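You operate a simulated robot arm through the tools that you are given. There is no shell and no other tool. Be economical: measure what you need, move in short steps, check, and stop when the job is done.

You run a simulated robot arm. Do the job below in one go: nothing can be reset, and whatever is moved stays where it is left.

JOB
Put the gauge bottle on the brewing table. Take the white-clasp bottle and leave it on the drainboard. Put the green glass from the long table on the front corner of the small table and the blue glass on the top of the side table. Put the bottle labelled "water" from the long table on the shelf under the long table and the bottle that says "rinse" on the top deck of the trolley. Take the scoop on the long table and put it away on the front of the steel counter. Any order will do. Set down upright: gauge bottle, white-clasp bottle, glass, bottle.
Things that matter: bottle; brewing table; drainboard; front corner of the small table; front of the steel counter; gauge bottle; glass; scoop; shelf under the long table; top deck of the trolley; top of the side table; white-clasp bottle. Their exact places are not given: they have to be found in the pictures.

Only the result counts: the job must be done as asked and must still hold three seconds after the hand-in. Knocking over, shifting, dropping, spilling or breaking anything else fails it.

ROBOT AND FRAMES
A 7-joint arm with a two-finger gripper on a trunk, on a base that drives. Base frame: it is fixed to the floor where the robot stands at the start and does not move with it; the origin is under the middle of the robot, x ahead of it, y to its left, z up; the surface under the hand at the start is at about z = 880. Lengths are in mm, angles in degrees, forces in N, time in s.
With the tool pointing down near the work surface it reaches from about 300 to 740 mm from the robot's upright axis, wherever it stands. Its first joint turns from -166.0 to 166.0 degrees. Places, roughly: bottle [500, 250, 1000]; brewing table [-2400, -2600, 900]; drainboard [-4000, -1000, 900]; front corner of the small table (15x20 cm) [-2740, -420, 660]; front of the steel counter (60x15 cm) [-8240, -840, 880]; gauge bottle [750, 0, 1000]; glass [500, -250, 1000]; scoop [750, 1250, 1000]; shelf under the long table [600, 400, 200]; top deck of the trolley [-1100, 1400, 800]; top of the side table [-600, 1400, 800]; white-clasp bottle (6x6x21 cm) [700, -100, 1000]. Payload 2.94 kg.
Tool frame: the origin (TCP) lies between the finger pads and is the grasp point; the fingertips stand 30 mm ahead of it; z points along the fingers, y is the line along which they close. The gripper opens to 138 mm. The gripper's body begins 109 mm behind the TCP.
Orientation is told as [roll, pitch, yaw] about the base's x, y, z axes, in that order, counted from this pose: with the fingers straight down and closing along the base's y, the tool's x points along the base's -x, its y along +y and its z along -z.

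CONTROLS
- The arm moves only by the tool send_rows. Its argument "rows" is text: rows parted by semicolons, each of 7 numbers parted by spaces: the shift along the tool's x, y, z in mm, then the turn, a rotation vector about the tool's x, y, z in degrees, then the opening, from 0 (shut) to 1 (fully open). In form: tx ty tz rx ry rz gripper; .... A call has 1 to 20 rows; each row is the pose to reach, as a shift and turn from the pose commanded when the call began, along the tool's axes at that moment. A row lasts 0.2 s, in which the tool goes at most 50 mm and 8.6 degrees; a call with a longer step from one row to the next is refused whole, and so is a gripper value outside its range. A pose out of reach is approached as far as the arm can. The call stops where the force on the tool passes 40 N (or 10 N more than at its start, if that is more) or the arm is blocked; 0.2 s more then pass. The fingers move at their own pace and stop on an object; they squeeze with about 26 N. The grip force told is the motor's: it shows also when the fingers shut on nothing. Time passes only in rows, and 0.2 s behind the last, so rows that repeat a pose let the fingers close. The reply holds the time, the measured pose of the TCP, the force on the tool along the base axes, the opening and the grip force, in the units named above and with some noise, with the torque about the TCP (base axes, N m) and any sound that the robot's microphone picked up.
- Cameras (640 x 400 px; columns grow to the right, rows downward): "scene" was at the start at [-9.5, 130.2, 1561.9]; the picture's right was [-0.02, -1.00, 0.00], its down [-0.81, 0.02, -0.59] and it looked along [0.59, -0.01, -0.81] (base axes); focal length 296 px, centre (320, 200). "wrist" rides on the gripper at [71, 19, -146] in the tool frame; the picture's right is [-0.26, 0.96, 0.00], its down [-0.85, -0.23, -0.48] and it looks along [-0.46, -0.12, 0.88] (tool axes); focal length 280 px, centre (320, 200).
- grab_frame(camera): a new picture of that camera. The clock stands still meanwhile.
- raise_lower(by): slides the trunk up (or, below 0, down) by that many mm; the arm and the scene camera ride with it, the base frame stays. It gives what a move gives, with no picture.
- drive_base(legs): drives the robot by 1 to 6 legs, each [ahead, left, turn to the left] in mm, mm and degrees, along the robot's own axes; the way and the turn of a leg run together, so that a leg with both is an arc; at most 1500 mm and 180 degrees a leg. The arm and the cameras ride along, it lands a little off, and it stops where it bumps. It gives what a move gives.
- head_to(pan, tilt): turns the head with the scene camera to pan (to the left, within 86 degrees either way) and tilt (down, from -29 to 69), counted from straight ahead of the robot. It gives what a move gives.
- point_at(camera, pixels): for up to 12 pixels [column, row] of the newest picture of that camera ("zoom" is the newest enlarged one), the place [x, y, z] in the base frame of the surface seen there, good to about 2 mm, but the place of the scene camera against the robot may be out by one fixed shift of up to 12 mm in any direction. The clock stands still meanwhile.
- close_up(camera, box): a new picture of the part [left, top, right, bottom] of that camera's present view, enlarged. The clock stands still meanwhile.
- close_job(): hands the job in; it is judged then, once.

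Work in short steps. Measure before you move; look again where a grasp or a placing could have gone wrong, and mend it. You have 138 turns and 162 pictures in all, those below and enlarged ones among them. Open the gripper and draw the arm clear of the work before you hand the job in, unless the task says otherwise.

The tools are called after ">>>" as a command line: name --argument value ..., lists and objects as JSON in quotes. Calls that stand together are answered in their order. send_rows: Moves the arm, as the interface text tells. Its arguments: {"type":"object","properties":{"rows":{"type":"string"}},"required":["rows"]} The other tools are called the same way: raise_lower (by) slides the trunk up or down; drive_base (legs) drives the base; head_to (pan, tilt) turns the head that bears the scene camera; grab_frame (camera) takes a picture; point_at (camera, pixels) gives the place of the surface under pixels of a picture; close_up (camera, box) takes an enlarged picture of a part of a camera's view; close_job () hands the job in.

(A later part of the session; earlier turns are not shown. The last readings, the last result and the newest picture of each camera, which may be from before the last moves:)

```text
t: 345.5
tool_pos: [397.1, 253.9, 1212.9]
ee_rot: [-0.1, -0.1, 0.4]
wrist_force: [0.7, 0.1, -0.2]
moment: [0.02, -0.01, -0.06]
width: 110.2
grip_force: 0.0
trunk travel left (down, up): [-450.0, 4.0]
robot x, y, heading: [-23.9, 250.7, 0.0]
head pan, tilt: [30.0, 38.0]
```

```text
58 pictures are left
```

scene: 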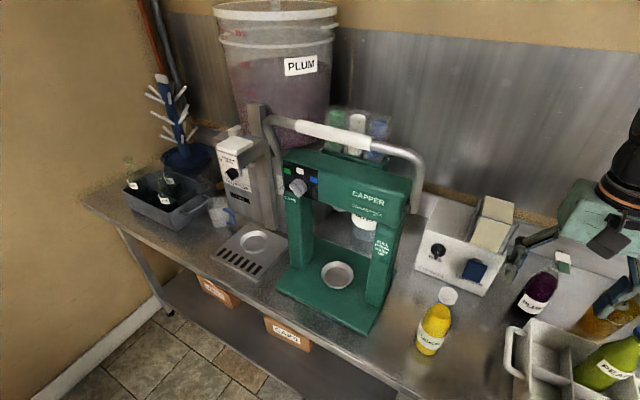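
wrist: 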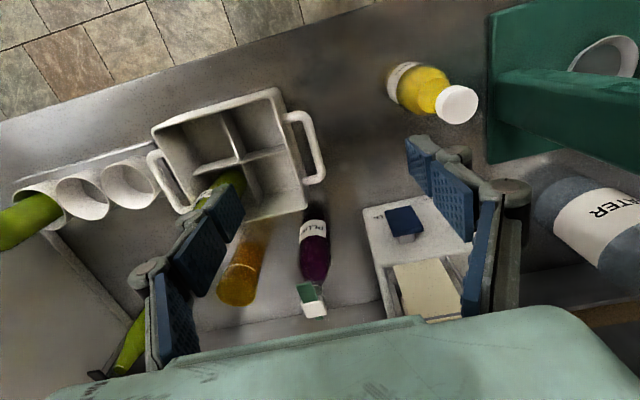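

The wrist view shows the water bottle at (600,230). I move the hand left ~120 mm (staying off the capper) for a better view.

>>> send_rows --rows "0 40 0 0 0 0 0.8; 0 80 0 0 0 0 0.8; 0 120 0 0 0 0 0.8; 0 120 0 0 0 0 0.8"

>>> grab_frame --camera "wrist"

>>> grab_frame --camera "scene"

```text
t: 346.5
tool_pos: [394.6, 374.9, 1214.4]
ee_rot: [-0.1, -0.1, 0.1]
wrist_force: [-0.6, 0.1, 0.3]
moment: [0.03, 0.0, -0.02]
width: 110.6
grip_force: 0.0
trunk travel left (down, up): [-450.0, 4.0]
robot x, y, heading: [-23.6, 254.0, 0.1]
head pan, tilt: [30.0, 38.0]
```

```text
57 pictures are left
```

wrist: 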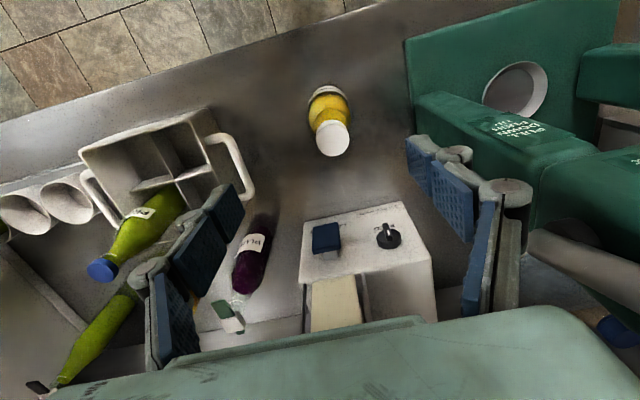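

```text
56 pictures are left
```

scene: 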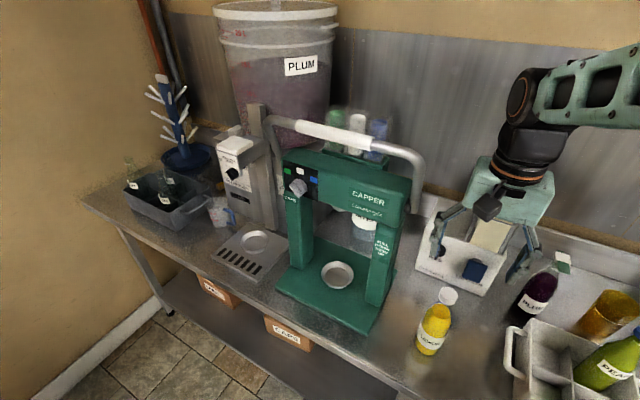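

I measure visible parts: water cap (615,330), capper arm and leg, labeller edge.

>>> point_at --camera "wrist" --pixels '[[618, 330], [600, 265], [560, 290], [530, 180], [600, 200], [420, 90], [420, 240], [435, 310], [630, 160], [500, 130]]'

>>> point_at --camera "scene" --pixels '[[368, 225], [415, 210], [420, 170], [405, 150], [380, 145], [380, 125], [440, 205], [350, 120], [400, 190], [370, 170]]'

```text
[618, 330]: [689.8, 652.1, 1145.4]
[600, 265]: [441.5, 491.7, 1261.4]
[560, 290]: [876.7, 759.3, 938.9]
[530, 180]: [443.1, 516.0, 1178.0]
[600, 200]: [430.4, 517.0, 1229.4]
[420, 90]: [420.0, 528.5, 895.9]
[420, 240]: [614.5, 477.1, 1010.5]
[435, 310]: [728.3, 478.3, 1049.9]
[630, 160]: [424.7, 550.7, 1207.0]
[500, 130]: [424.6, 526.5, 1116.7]
```

```text
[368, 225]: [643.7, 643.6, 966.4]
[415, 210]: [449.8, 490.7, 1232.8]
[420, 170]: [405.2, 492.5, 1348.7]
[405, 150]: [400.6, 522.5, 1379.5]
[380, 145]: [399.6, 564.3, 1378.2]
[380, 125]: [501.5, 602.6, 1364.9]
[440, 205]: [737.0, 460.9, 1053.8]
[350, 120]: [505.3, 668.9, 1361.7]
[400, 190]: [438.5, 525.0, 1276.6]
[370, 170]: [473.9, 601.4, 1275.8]
```

Findings: water bottle axis ≈ (690,652), cap top 1145; capper handle pivot at (441,491), labeller's left edge y≈478, top ≈1050. A leaned grasp (45°, yaw 60°) from the right, over the labeller, clears the capper. I place the base further right first.

>>> drive_base --legs '[[40, -50, 0]]'

>>> grab_frame --camera "scene"

>>> point_at --camera "scene" --pixels '[[490, 215], [500, 240], [480, 195], [455, 255], [362, 235], [362, 220]]'

```text
t: 347.6
tool_pos: [436.6, 322.8, 1213.3]
ee_rot: [-0.1, 0.1, 0.2]
wrist_force: [0.0, -1.3, 0.0]
moment: [0.03, 0.03, 0.01]
width: 110.4
grip_force: 0.1
trunk travel left (down, up): [-450.0, 4.0]
robot x, y, heading: [17.8, 203.4, 0.1]
head pan, tilt: [30.0, 38.0]
```

```text
55 pictures are left
```

scene: 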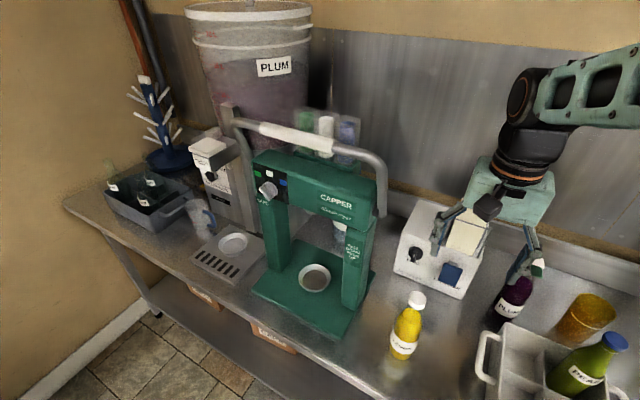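

```text
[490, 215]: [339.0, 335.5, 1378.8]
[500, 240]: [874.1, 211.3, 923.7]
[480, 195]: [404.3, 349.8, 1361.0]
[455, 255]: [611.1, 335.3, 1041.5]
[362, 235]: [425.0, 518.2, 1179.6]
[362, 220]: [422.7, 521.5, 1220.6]
```

I turn the hand to the 45° lean, yaw 60° while moving over the labeller at height.

>>> send_rows --rows "-16 12 0 -2.6 -4.5 -6.3 0.9; -32 24 0 -5.2 -9 -12.6 1; -48 36 0 -7.8 -13.6 -18.9 1; -64 48 0 -10.4 -18.1 -25.2 1; -79 59 0 -13.1 -22.6 -31.6 1; -95 71 0 -15.7 -27.1 -37.9 1; -111 83 0 -18.3 -31.7 -44.2 1; -127 95 0 -20.9 -36.2 -50.5 1; -143 107 0 -23.5 -40.7 -56.8 1; -143 107 0 -23.5 -40.7 -56.8 1"

>>> grab_frame --camera "wrist"

>>> grab_frame --camera "scene"

```text
t: 349.8
tool_pos: [576.8, 429.9, 1211.6]
ee_rot: [-0.2, -45.1, 60.4]
wrist_force: [0.1, 0.4, 0.4]
moment: [0.0, 0.01, 0.03]
width: 138.3
grip_force: 0.1
trunk travel left (down, up): [-450.0, 4.0]
robot x, y, heading: [16.2, 201.2, 0.4]
head pan, tilt: [30.0, 38.0]
```

```text
54 pictures are left
```

wrist: 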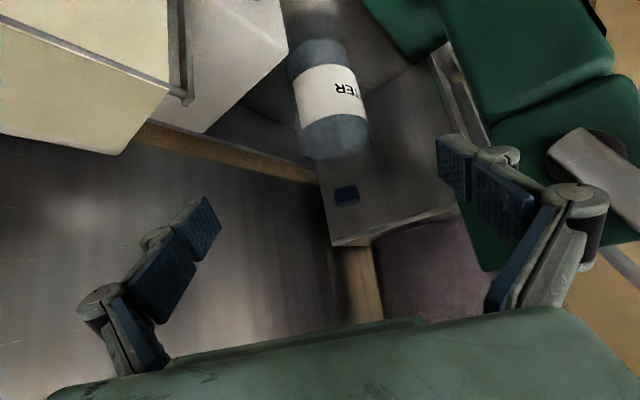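

```text
53 pictures are left
```

scene: 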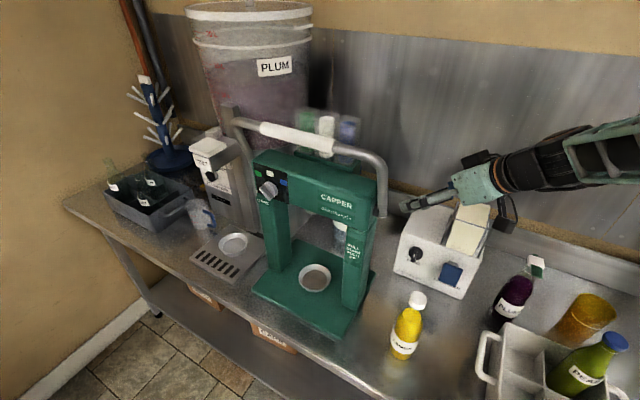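

Good view of the water bottle. I measure it and the surrounding parts.

>>> point_at --camera "wrist" --pixels '[[330, 60], [330, 95], [335, 135], [346, 195], [302, 110], [366, 100], [345, 205], [120, 60], [110, 140], [230, 60], [560, 130], [590, 160]]'

```text
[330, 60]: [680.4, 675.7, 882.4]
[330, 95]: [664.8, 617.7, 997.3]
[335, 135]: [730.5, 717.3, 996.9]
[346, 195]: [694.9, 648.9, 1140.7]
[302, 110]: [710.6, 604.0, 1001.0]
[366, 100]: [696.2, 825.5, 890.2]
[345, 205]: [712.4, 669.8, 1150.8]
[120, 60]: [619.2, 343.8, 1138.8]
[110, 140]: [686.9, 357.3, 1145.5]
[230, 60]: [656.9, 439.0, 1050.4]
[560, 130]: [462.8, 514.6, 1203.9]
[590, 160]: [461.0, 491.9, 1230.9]
```

The circle fit suggests a wide bottle (~120 mm), centre about (704,665). I zoom in to see body edges and neck.

>>> close_up --camera "wrist" --box '[250, 0, 430, 220]'

```text
1.82 times, centred on (340, 110) of wrist
```

zoom: 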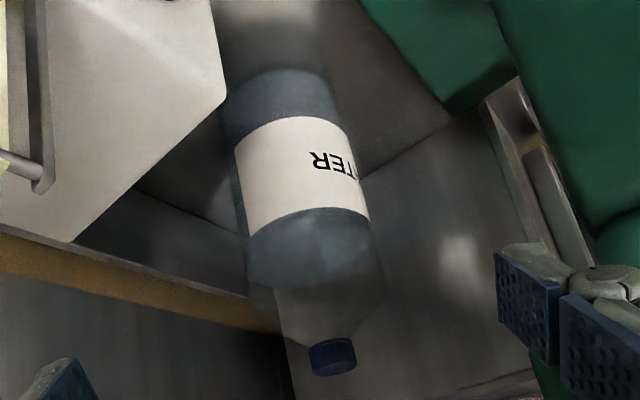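

I take points along the label's edges and the cap.

>>> point_at --camera "zoom" --pixels '[[246, 200], [255, 195], [280, 190], [310, 187], [335, 185], [355, 190], [361, 195], [332, 345], [320, 352], [350, 350], [335, 372], [330, 310]]'

```text
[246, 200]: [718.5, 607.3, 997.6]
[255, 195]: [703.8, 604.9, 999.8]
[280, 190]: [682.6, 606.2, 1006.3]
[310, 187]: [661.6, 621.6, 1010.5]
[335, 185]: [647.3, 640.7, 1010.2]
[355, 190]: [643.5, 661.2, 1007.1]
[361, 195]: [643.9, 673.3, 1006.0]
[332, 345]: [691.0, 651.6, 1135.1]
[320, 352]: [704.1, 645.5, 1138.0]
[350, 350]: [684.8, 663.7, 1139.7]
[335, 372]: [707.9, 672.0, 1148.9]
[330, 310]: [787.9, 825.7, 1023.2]
```

Fit: axis (701,662), radius 57.5, so 138 mm opening leaves ~11 mm each side. I shift onto the line and go to 130 mm short of the grasp.

>>> send_rows --rows "-20 3 0 0 0 0 1; -39 7 0 0 0 0 1; -39 7 45 0 0 0 1; -39 7 90 0 0 0 1; -39 7 135 0 0 0 1; -39 7 180 0 0 0 1; -39 7 200 0 0 0 1; -39 7 200 0 0 0 1"

>>> grab_frame --camera "wrist"

>>> grab_frame --camera "scene"

```text
t: 351.6
tool_pos: [657.2, 581.9, 1098.4]
ee_rot: [0.0, -44.9, 60.3]
wrist_force: [-0.9, -0.2, 0.8]
moment: [-0.01, 0.02, -0.01]
width: 137.9
grip_force: 0.0
trunk travel left (down, up): [-450.0, 4.0]
robot x, y, heading: [16.0, 204.0, 0.0]
head pan, tilt: [30.0, 38.0]
```

```text
51 pictures are left
```

wrist: 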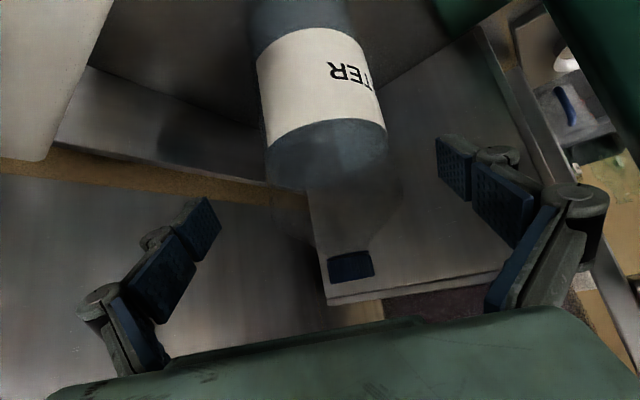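

```text
50 pictures are left
```

scene: 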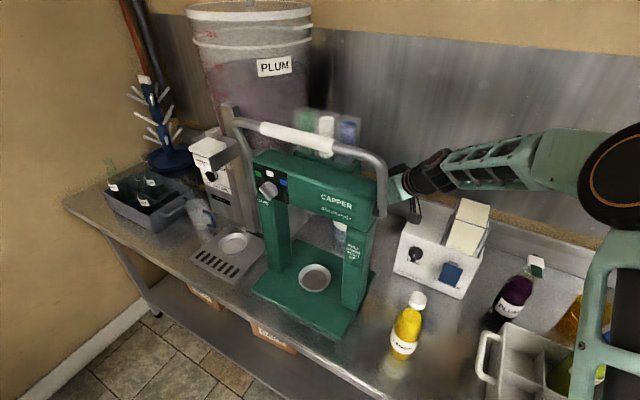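

I re-measure the bottle edges from here and the forearm's height above the label roll.

>>> point_at --camera "wrist" --pixels '[[268, 115], [290, 108], [320, 104], [350, 103], [375, 105], [268, 150], [385, 145], [350, 255], [335, 275]]'

>>> point_at --camera "scene" --pixels '[[430, 185], [460, 180], [500, 183], [540, 188], [470, 215], [415, 212]]'

```text
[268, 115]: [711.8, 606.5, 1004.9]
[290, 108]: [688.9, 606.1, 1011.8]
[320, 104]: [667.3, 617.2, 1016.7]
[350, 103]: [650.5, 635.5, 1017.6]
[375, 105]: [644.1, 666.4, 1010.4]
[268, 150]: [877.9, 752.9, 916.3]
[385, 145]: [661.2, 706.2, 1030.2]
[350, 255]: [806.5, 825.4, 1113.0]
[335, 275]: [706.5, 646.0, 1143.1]
```

```text
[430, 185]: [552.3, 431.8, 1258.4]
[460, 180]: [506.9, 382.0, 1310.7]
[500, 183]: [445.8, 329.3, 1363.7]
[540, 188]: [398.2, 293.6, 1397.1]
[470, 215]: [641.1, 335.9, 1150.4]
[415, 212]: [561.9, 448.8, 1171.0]
```

All consistent; forearm keeps clear of the capper's handle. I advance the remaining 131 mm in small steps.

>>> send_rows --rows "0 1 30 0 0 0 1; 0 2 60 0 0 0 1; 0 2 85 0 0 0 1; 0 2 105 0 0 0 1; 1 2 120 0 0 0 1; 1 2 131 0 0 0 1; 1 2 131 0 0 0 1"

>>> grab_frame --camera "wrist"

>>> grab_frame --camera "scene"

```text
t: 353.2
tool_pos: [702.2, 662.5, 1006.1]
ee_rot: [-0.3, -44.8, 60.3]
wrist_force: [-0.3, 0.4, -0.5]
moment: [0.02, 0.03, 0.02]
width: 137.8
grip_force: 0.2
trunk travel left (down, up): [-450.0, 4.0]
robot x, y, heading: [19.1, 200.9, 0.0]
head pan, tilt: [30.0, 38.0]
```

```text
49 pictures are left
```

wrist: 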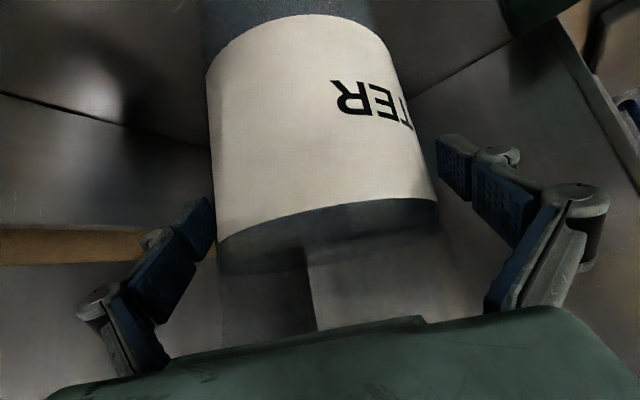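

```text
48 pictures are left
```

scene: 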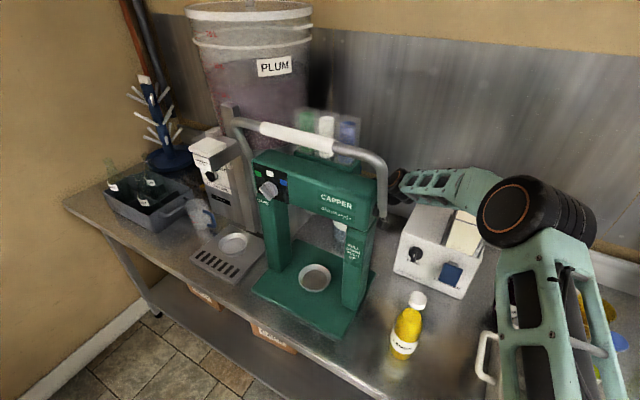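

The bottle is straddled without contact. I close the gripper.

>>> send_rows --rows "0 0 0 0 0 0 0.9; 0 0 0 0 0 0 0.8; 0 0 0 0 0 0 0.7; 0 0 0 0 0 0 0.65; 0 0 0 0 0 0 0.65; 0 0 0 0 0 0 0.65"

```text
t: 354.6
tool_pos: [701.7, 661.3, 1006.4]
ee_rot: [-0.2, -45.0, 60.3]
wrist_force: [1.1, -1.4, 1.0]
moment: [-0.2, -0.29, 0.0]
width: 119.6
grip_force: 25.5
trunk travel left (down, up): [-450.0, 4.0]
robot x, y, heading: [16.0, 204.0, 0.1]
head pan, tilt: [30.0, 38.0]
```

Gripped at 119.6 mm. I lift straight up, slowly at first.

>>> send_rows --rows "-4 0 -4 0 0 0 0.65; -11 0 -11 0 0 0 0.65; -28 0 -28 0 0 0 0.65; -53 0 -53 0 0 0 0.65; -81 0 -81 0 0 0 0.65; -110 0 -110 0 0 0 0.65; -138 0 -138 0 0 0 0.65; -152 0 -152 0 0 0 0.65; -152 0 -152 0 0 0 0.65"

>>> grab_frame --camera "wrist"

>>> grab_frame --camera "scene"

```text
t: 356.6
tool_pos: [702.5, 662.0, 1218.3]
ee_rot: [-0.1, -44.8, 60.2]
wrist_force: [0.2, 0.6, -12.6]
moment: [-0.03, 0.02, -0.02]
width: 119.3
grip_force: 26.4
trunk travel left (down, up): [-450.0, 4.0]
robot x, y, heading: [20.5, 204.8, 0.1]
head pan, tilt: [30.0, 38.0]
```

```text
47 pictures are left
```

wrist: 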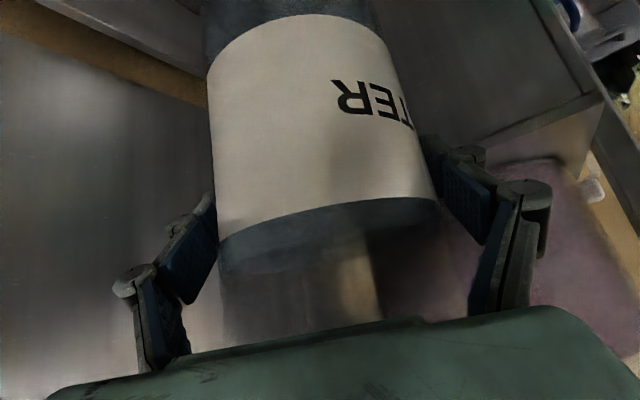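

```text
46 pictures are left
```

scene: 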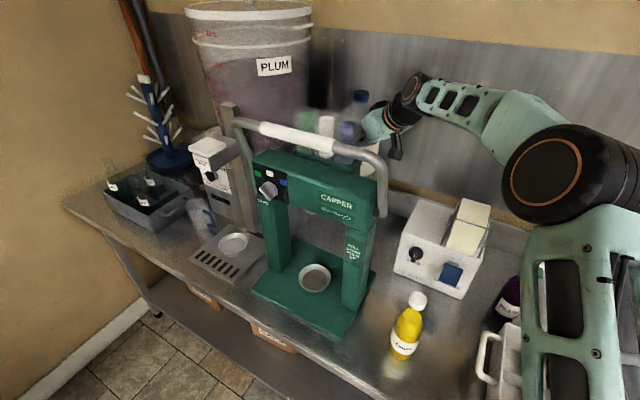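

Lifted with no slip, bottom at ~1092. I go higher by 70 mm to clear the label roll.

>>> send_rows --rows "-18 0 -18 0 0 0 0.65; -35 0 -35 0 0 0 0.65; -50 0 -50 0 0 0 0.65; -50 0 -50 0 0 0 0.65"

```text
t: 357.6
tool_pos: [701.7, 662.1, 1288.8]
ee_rot: [0.0, -44.7, 60.2]
wrist_force: [0.6, 0.2, -13.0]
moment: [-0.05, 0.03, 0.0]
width: 119.3
grip_force: 26.6
trunk travel left (down, up): [-450.0, 4.0]
robot x, y, heading: [17.6, 200.1, -0.0]
head pan, tilt: [30.0, 38.0]
```

Bottom now ~1163, above the roll. I carry it right and forward in an arc clear of the capper's handle.

>>> send_rows --rows "26.5 -16.7 -26.2 0 0 0 0.65; 53 -33.5 -52.5 0 0 0 0.65; 79.4 -50.2 -78.7 0 0 0 0.65; 111.4 -45.3 -110.5 0 0 0 0.65; 143.4 -40.3 -142.2 0 0 0 0.65; 175.4 -35.4 -174 0 0 0 0.65; 202.4 -22.6 -200.8 0 0 0 0.65; 229.4 -9.8 -227.5 0 0 0 0.65; 256.4 3 -254.3 0 0 0 0.65; 279 13.5 -276.8 0 0 0 0.65; 301.8 24 -299.3 0 0 0 0.65; 301.8 24 -299.3 0 0 0 0.65"

>>> grab_frame --camera "scene"

```text
t: 360.2
tool_pos: [471.3, 304.6, 1284.9]
ee_rot: [1.4, -45.1, 59.1]
wrist_force: [-0.2, 1.4, -12.9]
moment: [-0.05, 0.02, 0.0]
width: 119.4
grip_force: 26.1
trunk travel left (down, up): [-450.0, 4.0]
robot x, y, heading: [16.2, 202.8, 0.2]
head pan, tilt: [30.0, 38.0]
```

```text
45 pictures are left
```

scene: 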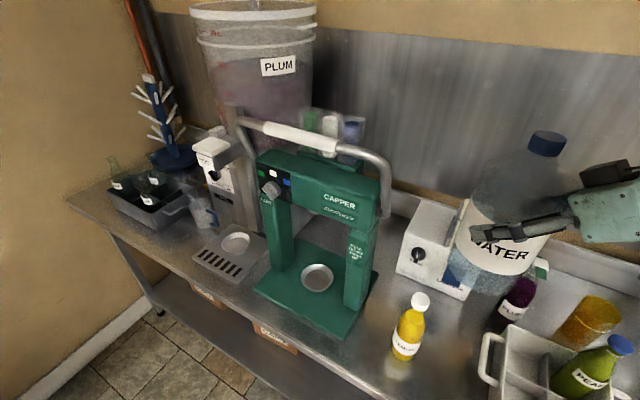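

Bottle is free of the clutter. I back away from the table, then rotate the hand about the vertical so that it leans straight back toward the robot.

>>> drive_base --legs '[[-600, 0, 0], [0, 385, 0]]'

>>> send_rows --rows "0 0 0 5.3 0 5.3 0.65; 0 0 0 10.6 0 10.6 0.65; 0 0 0 15.9 0 15.9 0.65; 0 0 0 21.2 0 21.2 0.65; 0 0 0 26.5 0 26.5 0.65; 0 0 0 31.8 0 31.8 0.65; 0 0 0 37.1 0 37.1 0.65; 0 0 0 42.4 0 42.4 0.65; 0 0 0 42.4 0 42.4 0.65"

>>> head_to --pan 0 --tilt 40

>>> grab_frame --camera "scene"

```text
t: 367.1
tool_pos: [-119.1, 691.2, 1286.5]
ee_rot: [1.2, -45.0, 59.6]
wrist_force: [0.7, 0.4, -12.3]
moment: [-0.03, 0.01, 0.01]
width: 119.4
grip_force: 25.8
trunk travel left (down, up): [-450.0, 4.0]
robot x, y, heading: [-575.7, 588.3, 0.5]
head pan, tilt: [30.0, 38.0]
```

```text
t: 367.9
tool_pos: [-114.9, 687.5, 1226.3]
ee_rot: [12.7, -39.7, 31.9]
wrist_force: [-0.3, -0.5, -13.4]
moment: [-0.01, 0.02, -0.01]
width: 119.1
grip_force: 26.0
trunk travel left (down, up): [-450.0, 4.0]
robot x, y, heading: [-575.2, 587.6, 0.4]
head pan, tilt: [30.0, 38.0]
stopped in row 3: the arm was blocked; the commanded pose is now the measured one
```

```text
t: 368.9
tool_pos: [-114.3, 688.4, 1227.3]
ee_rot: [12.8, -39.9, 31.8]
wrist_force: [-1.5, -0.1, -12.9]
moment: [-0.03, -0.03, 0.03]
width: 119.2
grip_force: 25.3
trunk travel left (down, up): [-450.0, 4.0]
robot x, y, heading: [-573.2, 586.4, 0.6]
head pan, tilt: [0.0, 40.0]
```

```text
44 pictures are left
```

scene: 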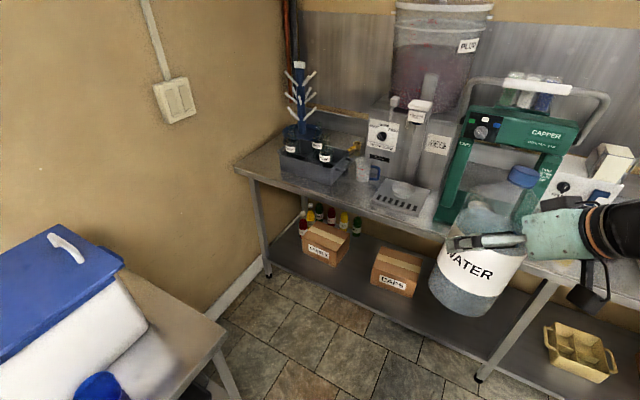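

The arm hit its own limit high and close in, tilting the bottle 13°, though the grip held. I bring the tool lower and further out in free space before reorienting.

>>> send_rows --rows "18.8 -24 26.5 0 0 0 0.65; 37.6 -48 53 0 0 0 0.65; 56.5 -72 79.6 0 0 0 0.65; 75.3 -96 106 0 0 0 0.65; 94.1 -120 132.6 0 0 0 0.65; 94.1 -120 132.6 0 0 0 0.65"

```text
t: 370.2
tool_pos: [-41.6, 628.3, 1050.0]
ee_rot: [12.7, -40.0, 32.1]
wrist_force: [-0.5, 0.1, -12.9]
moment: [-0.07, -0.02, 0.0]
width: 119.1
grip_force: 26.1
trunk travel left (down, up): [-450.0, 4.0]
robot x, y, heading: [-573.6, 589.4, 0.3]
head pan, tilt: [0.0, 40.0]
```

Now I rotate to lean 45°, roll 0, yaw 0 (bottle upright) at this lower spot.

>>> send_rows --rows "0 0 0 5.7 -1.25 3.9 0.65; 0 0 0 11.4 -2.5 7.7 0.65; 0 0 0 17.1 -3.75 11.6 0.65; 0 0 0 22.8 -5 15.5 0.65; 0 0 0 28.5 -6.25 19.3 0.65; 0 0 0 34.2 -7.5 23.2 0.65; 0 0 0 34.2 -7.5 23.2 0.65"

>>> grab_frame --camera "scene"

```text
t: 371.9
tool_pos: [-43.3, 625.9, 1049.0]
ee_rot: [0.1, -44.8, -0.4]
wrist_force: [1.8, -1.6, -12.4]
moment: [0.1, 0.11, 0.06]
width: 119.3
grip_force: 26.2
trunk travel left (down, up): [-450.0, 4.0]
robot x, y, heading: [-570.7, 591.3, 0.5]
head pan, tilt: [0.0, 40.0]
```

```text
43 pictures are left
```

scene: 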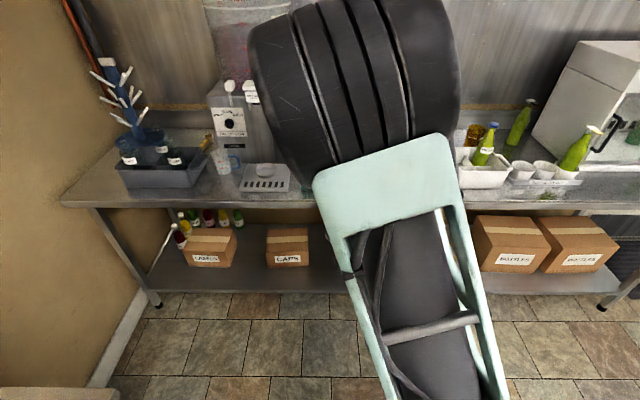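

Bottle upright again. The elbow is up front, so I measure its position and the shelf area.

>>> point_at --camera "scene" --pixels '[[360, 80], [430, 60], [290, 60], [380, 150], [380, 5], [300, 285], [330, 262], [200, 200], [303, 205]]'

```text
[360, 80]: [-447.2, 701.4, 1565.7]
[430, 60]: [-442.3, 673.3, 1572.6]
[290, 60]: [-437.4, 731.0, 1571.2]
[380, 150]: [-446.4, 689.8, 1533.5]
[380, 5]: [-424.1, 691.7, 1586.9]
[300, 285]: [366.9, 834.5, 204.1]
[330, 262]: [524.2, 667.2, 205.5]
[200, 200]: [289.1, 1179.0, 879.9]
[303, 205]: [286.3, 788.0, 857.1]
```

Elbow is 130 mm ahead of the axis, fine. I lower the trunk fully and then the hand to carry height over the shelf (bottle bottom ≈ z 235).

>>> raise_lower --by -445

>>> send_rows --rows "31.7 0 32 0 0 0 0.65; 63.4 0 63.9 0 0 0 0.65; 95.2 0 95.9 0 0 0 0.65; 126.9 0 127.8 0 0 0 0.65; 158.6 0 159.8 0 0 0 0.65; 169.2 0 170.4 0 0 0 0.65; 169.2 0 170.4 0 0 0 0.65"

>>> grab_frame --camera "scene"

>>> grab_frame --camera "wrist"

```text
refused: -445 is not a number from -400 to 400
```

```text
t: 373.1
tool_pos: [-19.1, 757.3, 897.6]
ee_rot: [23.3, -46.3, -12.8]
wrist_force: [2.9, -2.8, -10.9]
moment: [-0.03, 0.15, 0.12]
width: 119.6
grip_force: 26.1
out of reach, approached as far as the arm can: row 5
trunk travel left (down, up): [-450.0, 4.0]
robot x, y, heading: [-570.5, 589.1, 0.6]
head pan, tilt: [0.0, 40.0]
stopped in row 5: the force on the tool passed its limit at 44 N (the readings are from after the stop); the commanded pose is now the measured one
```

```text
42 pictures are left
```

scene: 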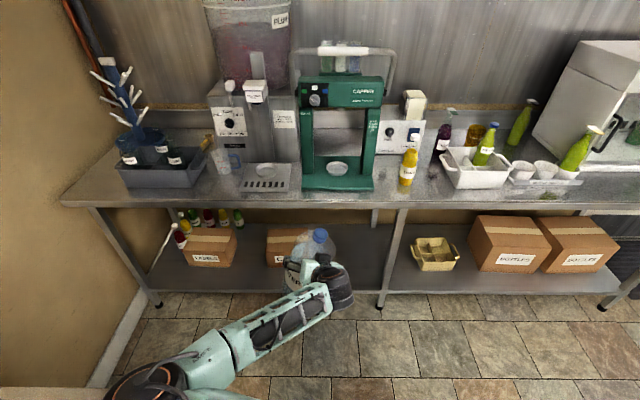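

```text
41 pictures are left
```

wrist: 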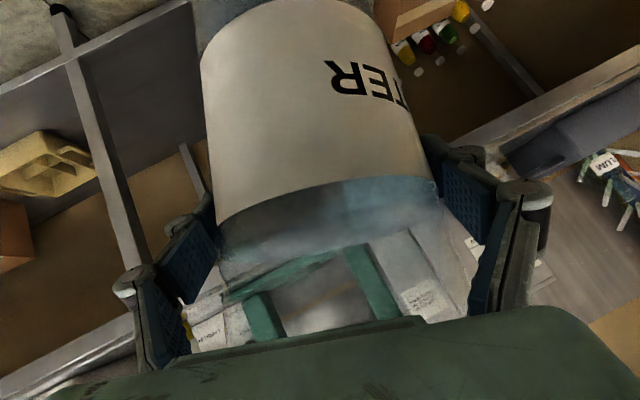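

The trunk command was refused (limit 400) and the arm swung its elbow to the left. The bottle is still held, tilted ~23°. I check where the elbow is now.

>>> point_at --camera "scene" --pixels '[[150, 385], [210, 360], [280, 325], [335, 290], [318, 235], [300, 285]]'

```text
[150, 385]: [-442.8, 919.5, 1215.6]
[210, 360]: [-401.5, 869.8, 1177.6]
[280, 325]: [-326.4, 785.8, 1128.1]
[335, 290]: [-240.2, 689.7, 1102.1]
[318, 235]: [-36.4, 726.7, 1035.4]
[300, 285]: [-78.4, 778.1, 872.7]
```

The elbow is free on the left. I correct the roll here in small steps, keeping the yaw as it is.

>>> send_rows --rows "0 0 0 6 0.3 0 0.65; 0 0 0 12 0.6 0 0.65; 0 0 0 18 0.9 0 0.65; 0 0 0 23.3 1.3 0 0.65; 0 0 0 23.3 1.3 0 0.65"

>>> grab_frame --camera "scene"

```text
t: 374.2
tool_pos: [-20.7, 759.8, 896.5]
ee_rot: [-0.4, -45.0, -12.0]
wrist_force: [-0.1, 1.4, -12.3]
moment: [-0.05, 0.03, -0.01]
width: 119.2
grip_force: 26.2
trunk travel left (down, up): [-450.0, 4.0]
robot x, y, heading: [-570.7, 586.7, 0.6]
head pan, tilt: [0.0, 40.0]
```

```text
40 pictures are left
```

scene: 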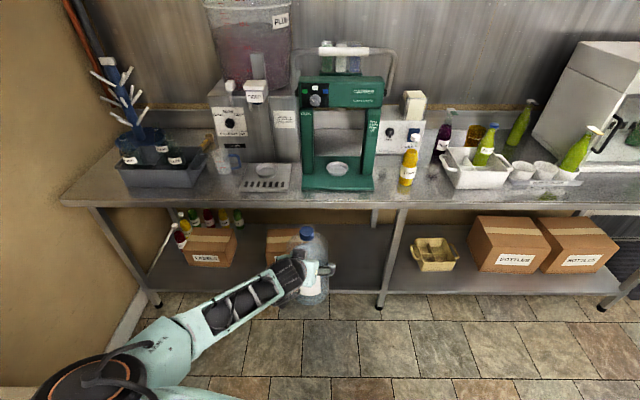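

Upright again. I lower the trunk in two goes.

>>> raise_lower --by -400

>>> raise_lower --by -45

>>> send_rows --rows "14 0 14 0 0 0 0.65; 28 0 28 0 0 0 0.65; 42 0 42 0 0 0 0.65; 56 0 56 0 0 0 0.65; 64 0 64 0 0 0 0.65; 64 0 64 0 0 0 0.65"

>>> grab_frame --camera "scene"

```text
t: 378.1
tool_pos: [-20.8, 759.2, 495.5]
ee_rot: [-0.3, -45.0, -12.1]
wrist_force: [-0.2, -0.2, -12.5]
moment: [-0.01, -0.01, 0.01]
width: 119.4
grip_force: 25.6
trunk travel left (down, up): [-50.0, 404.0]
robot x, y, heading: [-574.5, 587.6, 0.9]
head pan, tilt: [0.0, 40.0]
```

```text
t: 379.0
tool_pos: [-20.4, 760.7, 451.4]
ee_rot: [-0.4, -45.1, -12.0]
wrist_force: [0.1, -0.1, -12.7]
moment: [0.03, -0.01, -0.03]
width: 118.8
grip_force: 25.7
trunk travel left (down, up): [-5.0, 449.0]
robot x, y, heading: [-573.8, 585.9, 0.5]
head pan, tilt: [0.0, 40.0]
```

```text
t: 380.4
tool_pos: [-19.4, 760.5, 359.2]
ee_rot: [-0.4, -44.9, -12.1]
wrist_force: [-0.6, -0.2, -12.5]
moment: [0.03, 0.02, -0.02]
width: 119.2
grip_force: 25.7
trunk travel left (down, up): [-5.0, 449.0]
robot x, y, heading: [-572.7, 582.7, 0.8]
head pan, tilt: [0.0, 40.0]
```

```text
39 pictures are left
```

scene: 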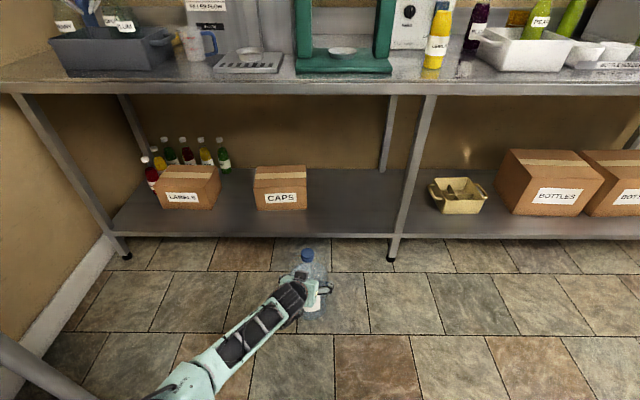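

Good view of the shelf. I measure the free patch between the CAPS box and the leg.

>>> point_at --camera "scene" --pixels '[[350, 210], [340, 232], [308, 205], [393, 225], [350, 190], [400, 215], [308, 190], [350, 93], [265, 330], [170, 385]]'

```text
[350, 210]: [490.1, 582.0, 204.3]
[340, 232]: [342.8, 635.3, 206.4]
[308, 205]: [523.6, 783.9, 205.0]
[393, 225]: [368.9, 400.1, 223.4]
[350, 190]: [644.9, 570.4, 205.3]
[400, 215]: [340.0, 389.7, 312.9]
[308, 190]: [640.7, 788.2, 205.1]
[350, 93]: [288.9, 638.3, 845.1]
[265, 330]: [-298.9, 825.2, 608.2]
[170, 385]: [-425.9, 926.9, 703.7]
```

Shelf z≈200, front edge x≈335, free for y 420–770. I slide the base right and then forward so the bottle goes in over the shelf to about (450,600).

>>> drive_base --legs '[[0, -160, 0], [350, 0, 0]]'

>>> grab_frame --camera "scene"

```text
t: 384.3
tool_pos: [330.4, 604.5, 359.5]
ee_rot: [-0.4, -45.1, -12.1]
wrist_force: [-0.5, 0.1, -12.9]
moment: [-0.01, -0.01, 0.01]
width: 119.2
grip_force: 25.8
trunk travel left (down, up): [-5.0, 449.0]
robot x, y, heading: [-222.4, 426.7, 0.3]
head pan, tilt: [0.0, 40.0]
```

```text
38 pictures are left
```

scene: 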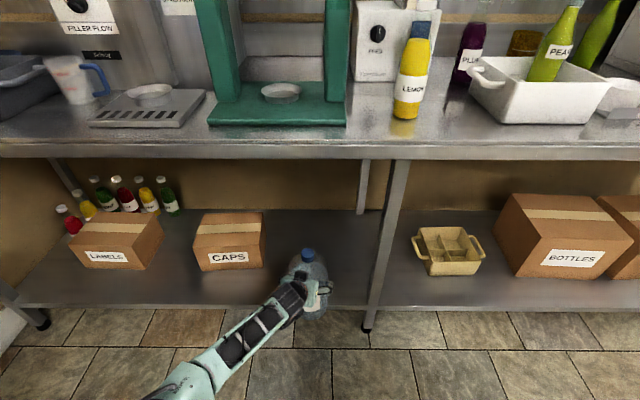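

Clear path. I advance another 122 mm.

>>> drive_base --legs '[[125, 0, 0]]'

>>> grab_frame --camera "scene"

>>> grab_frame --camera "wrist"

```text
t: 385.5
tool_pos: [457.1, 606.0, 359.5]
ee_rot: [-0.4, -45.0, -12.0]
wrist_force: [0.5, 0.3, -12.3]
moment: [0.03, -0.04, 0.0]
width: 119.0
grip_force: 26.3
trunk travel left (down, up): [-5.0, 449.0]
robot x, y, heading: [-96.4, 435.4, 0.3]
head pan, tilt: [0.0, 40.0]
```

```text
37 pictures are left
```

scene: 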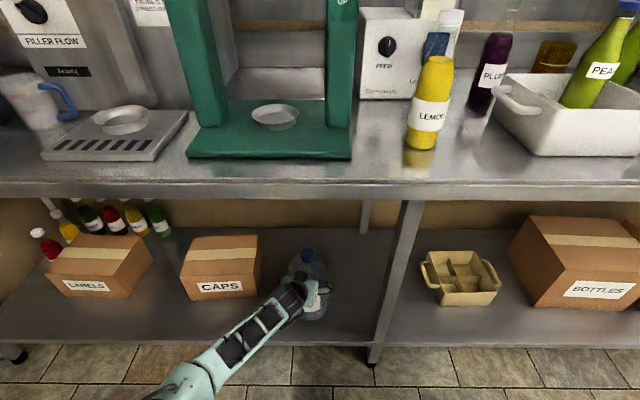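

```text
36 pictures are left
```

wrist: 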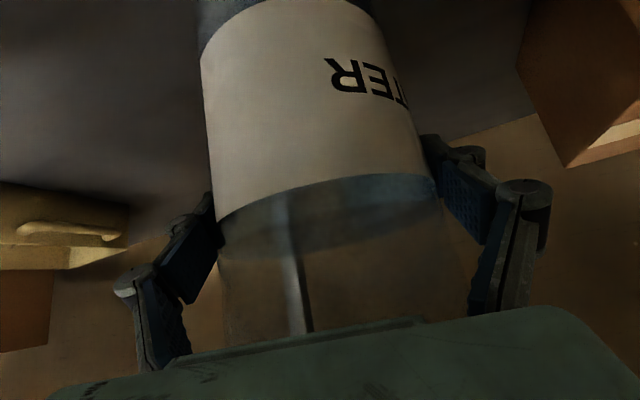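

Bottle is over the free patch. I lower about 33 mm until contact.

>>> send_rows --rows "7 0 7 0 0 0 0.65; 14 0 14 0 0 0 0.65; 18 0 18 0 0 0 0.65; 21 0 21 0 0 0 0.65; 22.6 0 22.6 0 0 0 0.65; 24 0 24 0 0 0 0.65; 25 0 25 0 0 0 0.65; 25 0 25 0 0 0 0.65"

```text
t: 387.3
tool_pos: [457.1, 605.1, 327.5]
ee_rot: [-0.4, -45.3, -12.1]
wrist_force: [5.6, -8.4, 16.3]
moment: [-0.23, 0.03, 0.04]
width: 119.5
grip_force: 26.2
trunk travel left (down, up): [-5.0, 449.0]
robot x, y, heading: [-96.8, 433.1, 0.4]
head pan, tilt: [0.0, 40.0]
```

Contact. I ease up 1.5 mm, open fully, and withdraw along the hand's axis.

>>> send_rows --rows "-1 0 -1 0 0 0 0.65; -1 0 -1 0 0 0 0.8; -1 0 -1 0 0 0 0.95; -1 0 -1 0 0 0 1; -1 0 -1 0 0 0 1; -1 0 -25 0 0 0 1; -1 0 -60 0 0 0 1; -1 0 -100 0 0 0 1; -1 0 -140 0 0 0 1; -1 0 -180 0 0 0 1; -1 0 -180 0 0 0 1"

>>> grab_frame --camera "scene"

```text
t: 389.7
tool_pos: [340.1, 618.3, 455.9]
ee_rot: [-1.0, -45.4, -13.2]
wrist_force: [0.1, 0.0, 0.0]
moment: [0.01, -0.02, 0.02]
width: 138.1
grip_force: 0.1
trunk travel left (down, up): [-5.0, 449.0]
robot x, y, heading: [-96.1, 430.7, 0.7]
head pan, tilt: [0.0, 40.0]
```

```text
35 pictures are left
```

scene: 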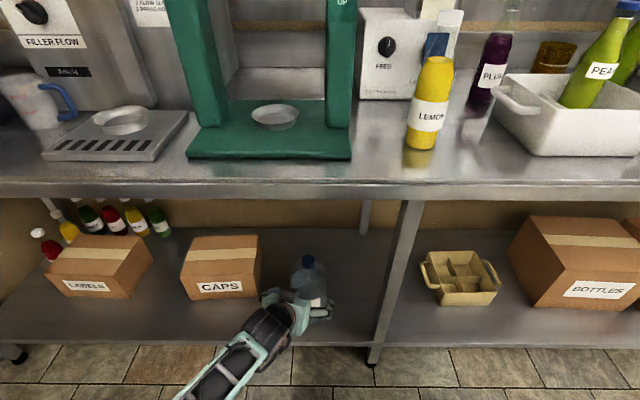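

The bottle stands on the shelf. I back away and check it.

>>> drive_base --legs '[[-450, 0, 0]]'

>>> grab_frame --camera "scene"

```text
t: 392.4
tool_pos: [-105.0, 617.8, 454.7]
ee_rot: [-0.3, -44.9, -13.8]
wrist_force: [0.1, -0.6, 0.6]
moment: [0.02, -0.02, -0.02]
width: 138.0
grip_force: 0.1
trunk travel left (down, up): [-5.0, 449.0]
robot x, y, heading: [-536.3, 429.2, 0.4]
head pan, tilt: [0.0, 40.0]
```

```text
34 pictures are left
```

scene: 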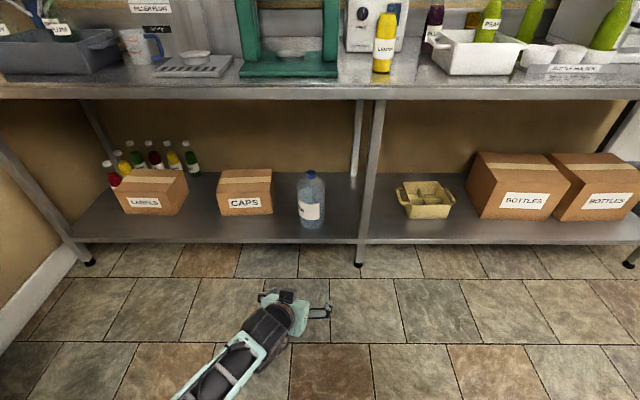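

Water bottle is well placed. For the scoop I raise the trunk and bring the hand back to pointing down.

>>> raise_lower --by 400

>>> send_rows --rows "-23 0 -23 -0.9 7.5 -2.2 0.8; -47 0 -47 -1.8 14.9 -4.4 0.8; -70 0 -70 -2.7 22.4 -6.6 0.8; -94 0 -94 -3.6 29.8 -8.7 0.8; -117 0 -117 -4.5 37.3 -10.9 0.8; -141 0 -141 -5.4 44.7 -13.1 0.8; -141 0 -141 -5.4 44.7 -13.1 0.8"

>>> drive_base --legs '[[0, 620, 0], [150, 0, 0]]'

>>> head_to --pan 0 --tilt 35

>>> grab_frame --camera "scene"

```text
t: 396.3
tool_pos: [-103.1, 615.7, 855.5]
ee_rot: [-0.4, -45.0, -14.0]
wrist_force: [0.4, 0.8, 0.2]
moment: [0.06, 0.02, -0.02]
width: 138.1
grip_force: 0.0
trunk travel left (down, up): [-405.0, 49.0]
robot x, y, heading: [-540.4, 429.4, 0.3]
head pan, tilt: [0.0, 40.0]
```

```text
t: 397.9
tool_pos: [-107.8, 618.8, 1053.8]
ee_rot: [-0.3, 0.0, -0.2]
wrist_force: [0.7, -0.2, -0.2]
moment: [0.01, 0.02, 0.0]
width: 110.7
grip_force: 0.0
trunk travel left (down, up): [-405.0, 49.0]
robot x, y, heading: [-538.2, 430.3, 0.3]
head pan, tilt: [0.0, 40.0]
```

```text
t: 402.5
tool_pos: [-110.3, 1127.7, 1052.1]
ee_rot: [-0.4, 0.0, -0.1]
wrist_force: [0.7, -0.9, -1.2]
moment: [0.0, -0.02, 0.01]
width: 110.3
grip_force: 0.0
trunk travel left (down, up): [-405.0, 49.0]
robot x, y, heading: [-540.4, 935.4, 0.5]
head pan, tilt: [0.0, 40.0]
stopped in leg 1: the robot was blocked; the commanded pose is now the measured one
```

```text
t: 403.1
tool_pos: [-110.1, 1127.1, 1051.9]
ee_rot: [-0.3, 0.1, -0.1]
wrist_force: [0.2, -0.2, 0.9]
moment: [0.01, -0.03, -0.02]
width: 110.4
grip_force: 0.0
trunk travel left (down, up): [-405.0, 49.0]
robot x, y, heading: [-544.3, 935.6, 0.4]
head pan, tilt: [0.0, 35.0]
```

```text
33 pictures are left
```

scene: 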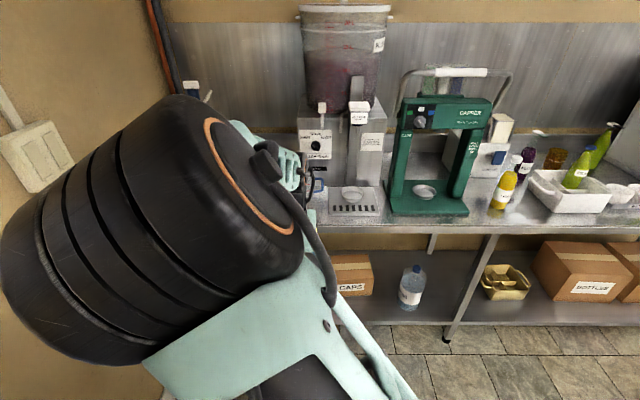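

I bumped into the side table with the base. I back off to the right and check that the table and blue glass are unharmed.

>>> drive_base --legs '[[0, -120, 0]]'

>>> head_to --pan 86 --tilt 45

>>> grab_frame --camera "scene"

```text
t: 404.8
tool_pos: [-110.9, 1009.7, 1053.5]
ee_rot: [-0.3, 0.0, -0.1]
wrist_force: [-1.0, -0.6, 0.6]
moment: [0.01, 0.0, 0.02]
width: 110.4
grip_force: 0.1
trunk travel left (down, up): [-405.0, 49.0]
robot x, y, heading: [-540.2, 817.1, 0.3]
head pan, tilt: [0.0, 35.0]
```

```text
t: 406.4
tool_pos: [-110.3, 1010.4, 1053.2]
ee_rot: [-0.3, 0.0, 0.0]
wrist_force: [0.5, 1.1, 0.2]
moment: [0.03, 0.02, -0.02]
width: 110.3
grip_force: 0.1
trunk travel left (down, up): [-405.0, 49.0]
robot x, y, heading: [-542.5, 817.4, 0.4]
head pan, tilt: [85.9, 45.0]
```

```text
32 pictures are left
```

scene: 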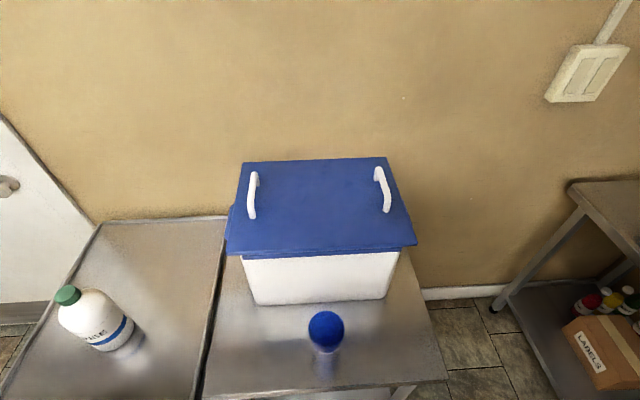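

Everything on the side table and trolley stands undisturbed. I raise the hand, go forward along the long table and then look at the left end for the scoop.

>>> raise_lower --by 45

>>> send_rows --rows "0 0 -40 0 0 0 0.8; 0 -30 -80 0 0 0 0.8; 0 -70 -100 0 0 0 0.8; 0 -110 -110 0 0 0 0.8; 0 -150 -110 0 0 0 0.8; 0 -190 -110 0 0 0 0.8; 0 -190 -110 0 0 0 0.8"

>>> drive_base --legs '[[400, 0, 0], [0, 300, 0]]'

>>> head_to --pan 10 --tilt 40

>>> grab_frame --camera "scene"

>>> grab_frame --camera "wrist"

```text
t: 407.3
tool_pos: [-109.3, 1010.0, 1097.3]
ee_rot: [-0.3, 0.0, -0.1]
wrist_force: [0.6, -0.6, -0.4]
moment: [0.01, 0.03, 0.02]
width: 110.2
grip_force: 0.1
trunk travel left (down, up): [-450.0, 4.0]
robot x, y, heading: [-541.6, 815.5, 0.3]
head pan, tilt: [85.9, 45.0]
```

```text
t: 408.9
tool_pos: [-111.4, 822.6, 1207.9]
ee_rot: [-0.4, 0.0, 0.0]
wrist_force: [0.5, 0.4, 1.0]
moment: [-0.02, 0.01, -0.05]
width: 110.1
grip_force: 0.0
trunk travel left (down, up): [-450.0, 4.0]
robot x, y, heading: [-542.0, 813.6, 0.3]
head pan, tilt: [85.9, 45.0]
```

```text
t: 413.6
tool_pos: [300.6, 1045.8, 1207.5]
ee_rot: [-0.2, 0.0, -0.1]
wrist_force: [-0.5, -0.4, -0.1]
moment: [0.0, -0.04, 0.03]
width: 110.5
grip_force: 0.1
trunk travel left (down, up): [-450.0, 4.0]
robot x, y, heading: [-130.1, 1040.9, 0.3]
head pan, tilt: [85.9, 45.0]
stopped in leg 2: the robot was blocked; the commanded pose is now the measured one
```

```text
t: 415.1
tool_pos: [300.6, 1046.2, 1206.5]
ee_rot: [-0.2, 0.0, -0.1]
wrist_force: [0.0, -0.8, 0.2]
moment: [-0.05, 0.02, 0.01]
width: 110.6
grip_force: 0.1
trunk travel left (down, up): [-450.0, 4.0]
robot x, y, heading: [-127.0, 1042.7, 0.1]
head pan, tilt: [10.0, 40.0]
```

```text
31 pictures are left
```

scene: 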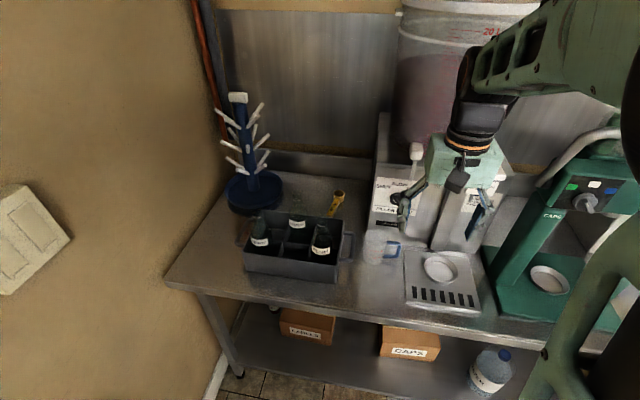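

```text
30 pictures are left
```

wrist: 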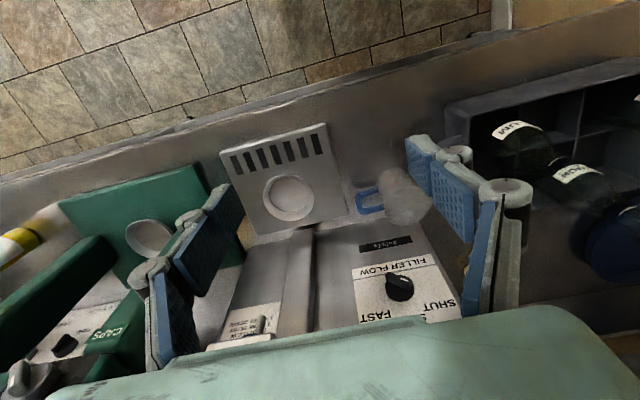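

I clipped something again (likely the side table's right end), so I step right at once, then check the side table and zoom on the yellow item at (337,203).

>>> close_up --camera "scene" --box '[270, 160, 420, 290]'

>>> point_at --camera "scene" --pixels '[[338, 196], [333, 212], [325, 222], [380, 250], [345, 240], [350, 262], [375, 190], [240, 190], [370, 215], [330, 180]]'

>>> drive_base --legs '[[0, -60, 0], [120, 0, 0]]'

>>> head_to --pan 86 --tilt 35

>>> grab_frame --camera "scene"

```text
3.08 times, centred on (345, 225) of scene
```

zoom: 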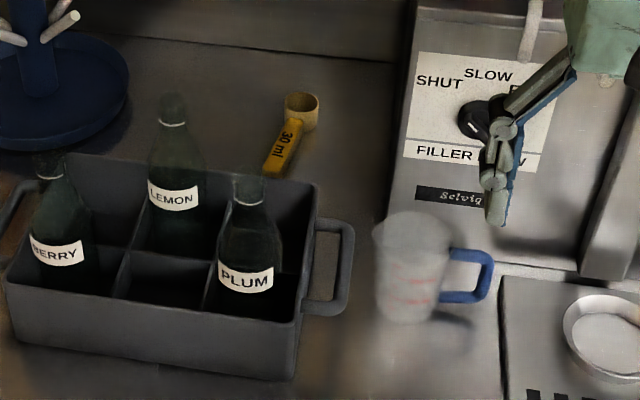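

```text
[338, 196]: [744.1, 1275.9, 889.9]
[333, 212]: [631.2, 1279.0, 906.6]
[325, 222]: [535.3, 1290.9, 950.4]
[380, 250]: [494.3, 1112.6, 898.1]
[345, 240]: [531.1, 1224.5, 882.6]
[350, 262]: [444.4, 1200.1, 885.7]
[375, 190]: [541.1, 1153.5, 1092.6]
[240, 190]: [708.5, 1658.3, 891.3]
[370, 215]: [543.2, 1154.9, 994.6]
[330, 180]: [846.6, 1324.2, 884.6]
```

```text
t: 417.1
tool_pos: [394.6, 988.3, 1204.5]
ee_rot: [-0.2, 1.6, -0.6]
wrist_force: [-1.0, 0.4, 0.7]
moment: [-0.07, -0.14, -0.12]
width: 110.7
grip_force: 0.1
trunk travel left (down, up): [-450.0, 4.0]
robot x, y, heading: [-26.9, 985.2, 0.5]
head pan, tilt: [10.0, 40.0]
stopped in leg 2: the force on the tool passed its limit at 57 N (the readings are from after the stop); the commanded pose is now the measured one
```

```text
t: 418.6
tool_pos: [394.6, 988.4, 1205.1]
ee_rot: [-0.2, 1.4, -0.6]
wrist_force: [-3.6, -1.1, -0.2]
moment: [0.09, -0.17, -0.25]
width: 110.3
grip_force: 0.1
trunk travel left (down, up): [-450.0, 4.0]
robot x, y, heading: [-28.2, 985.1, 0.3]
head pan, tilt: [85.9, 35.0]
```

```text
28 pictures are left
```

scene: 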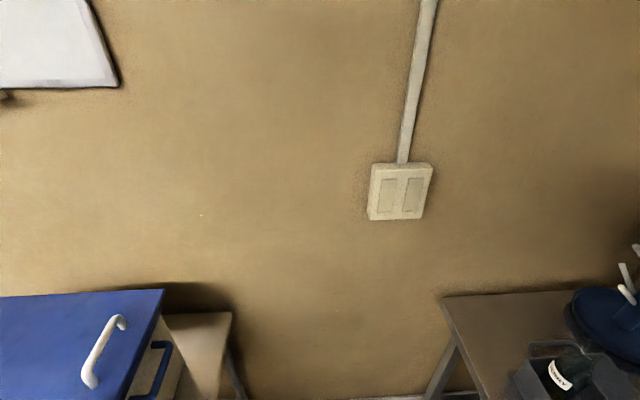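

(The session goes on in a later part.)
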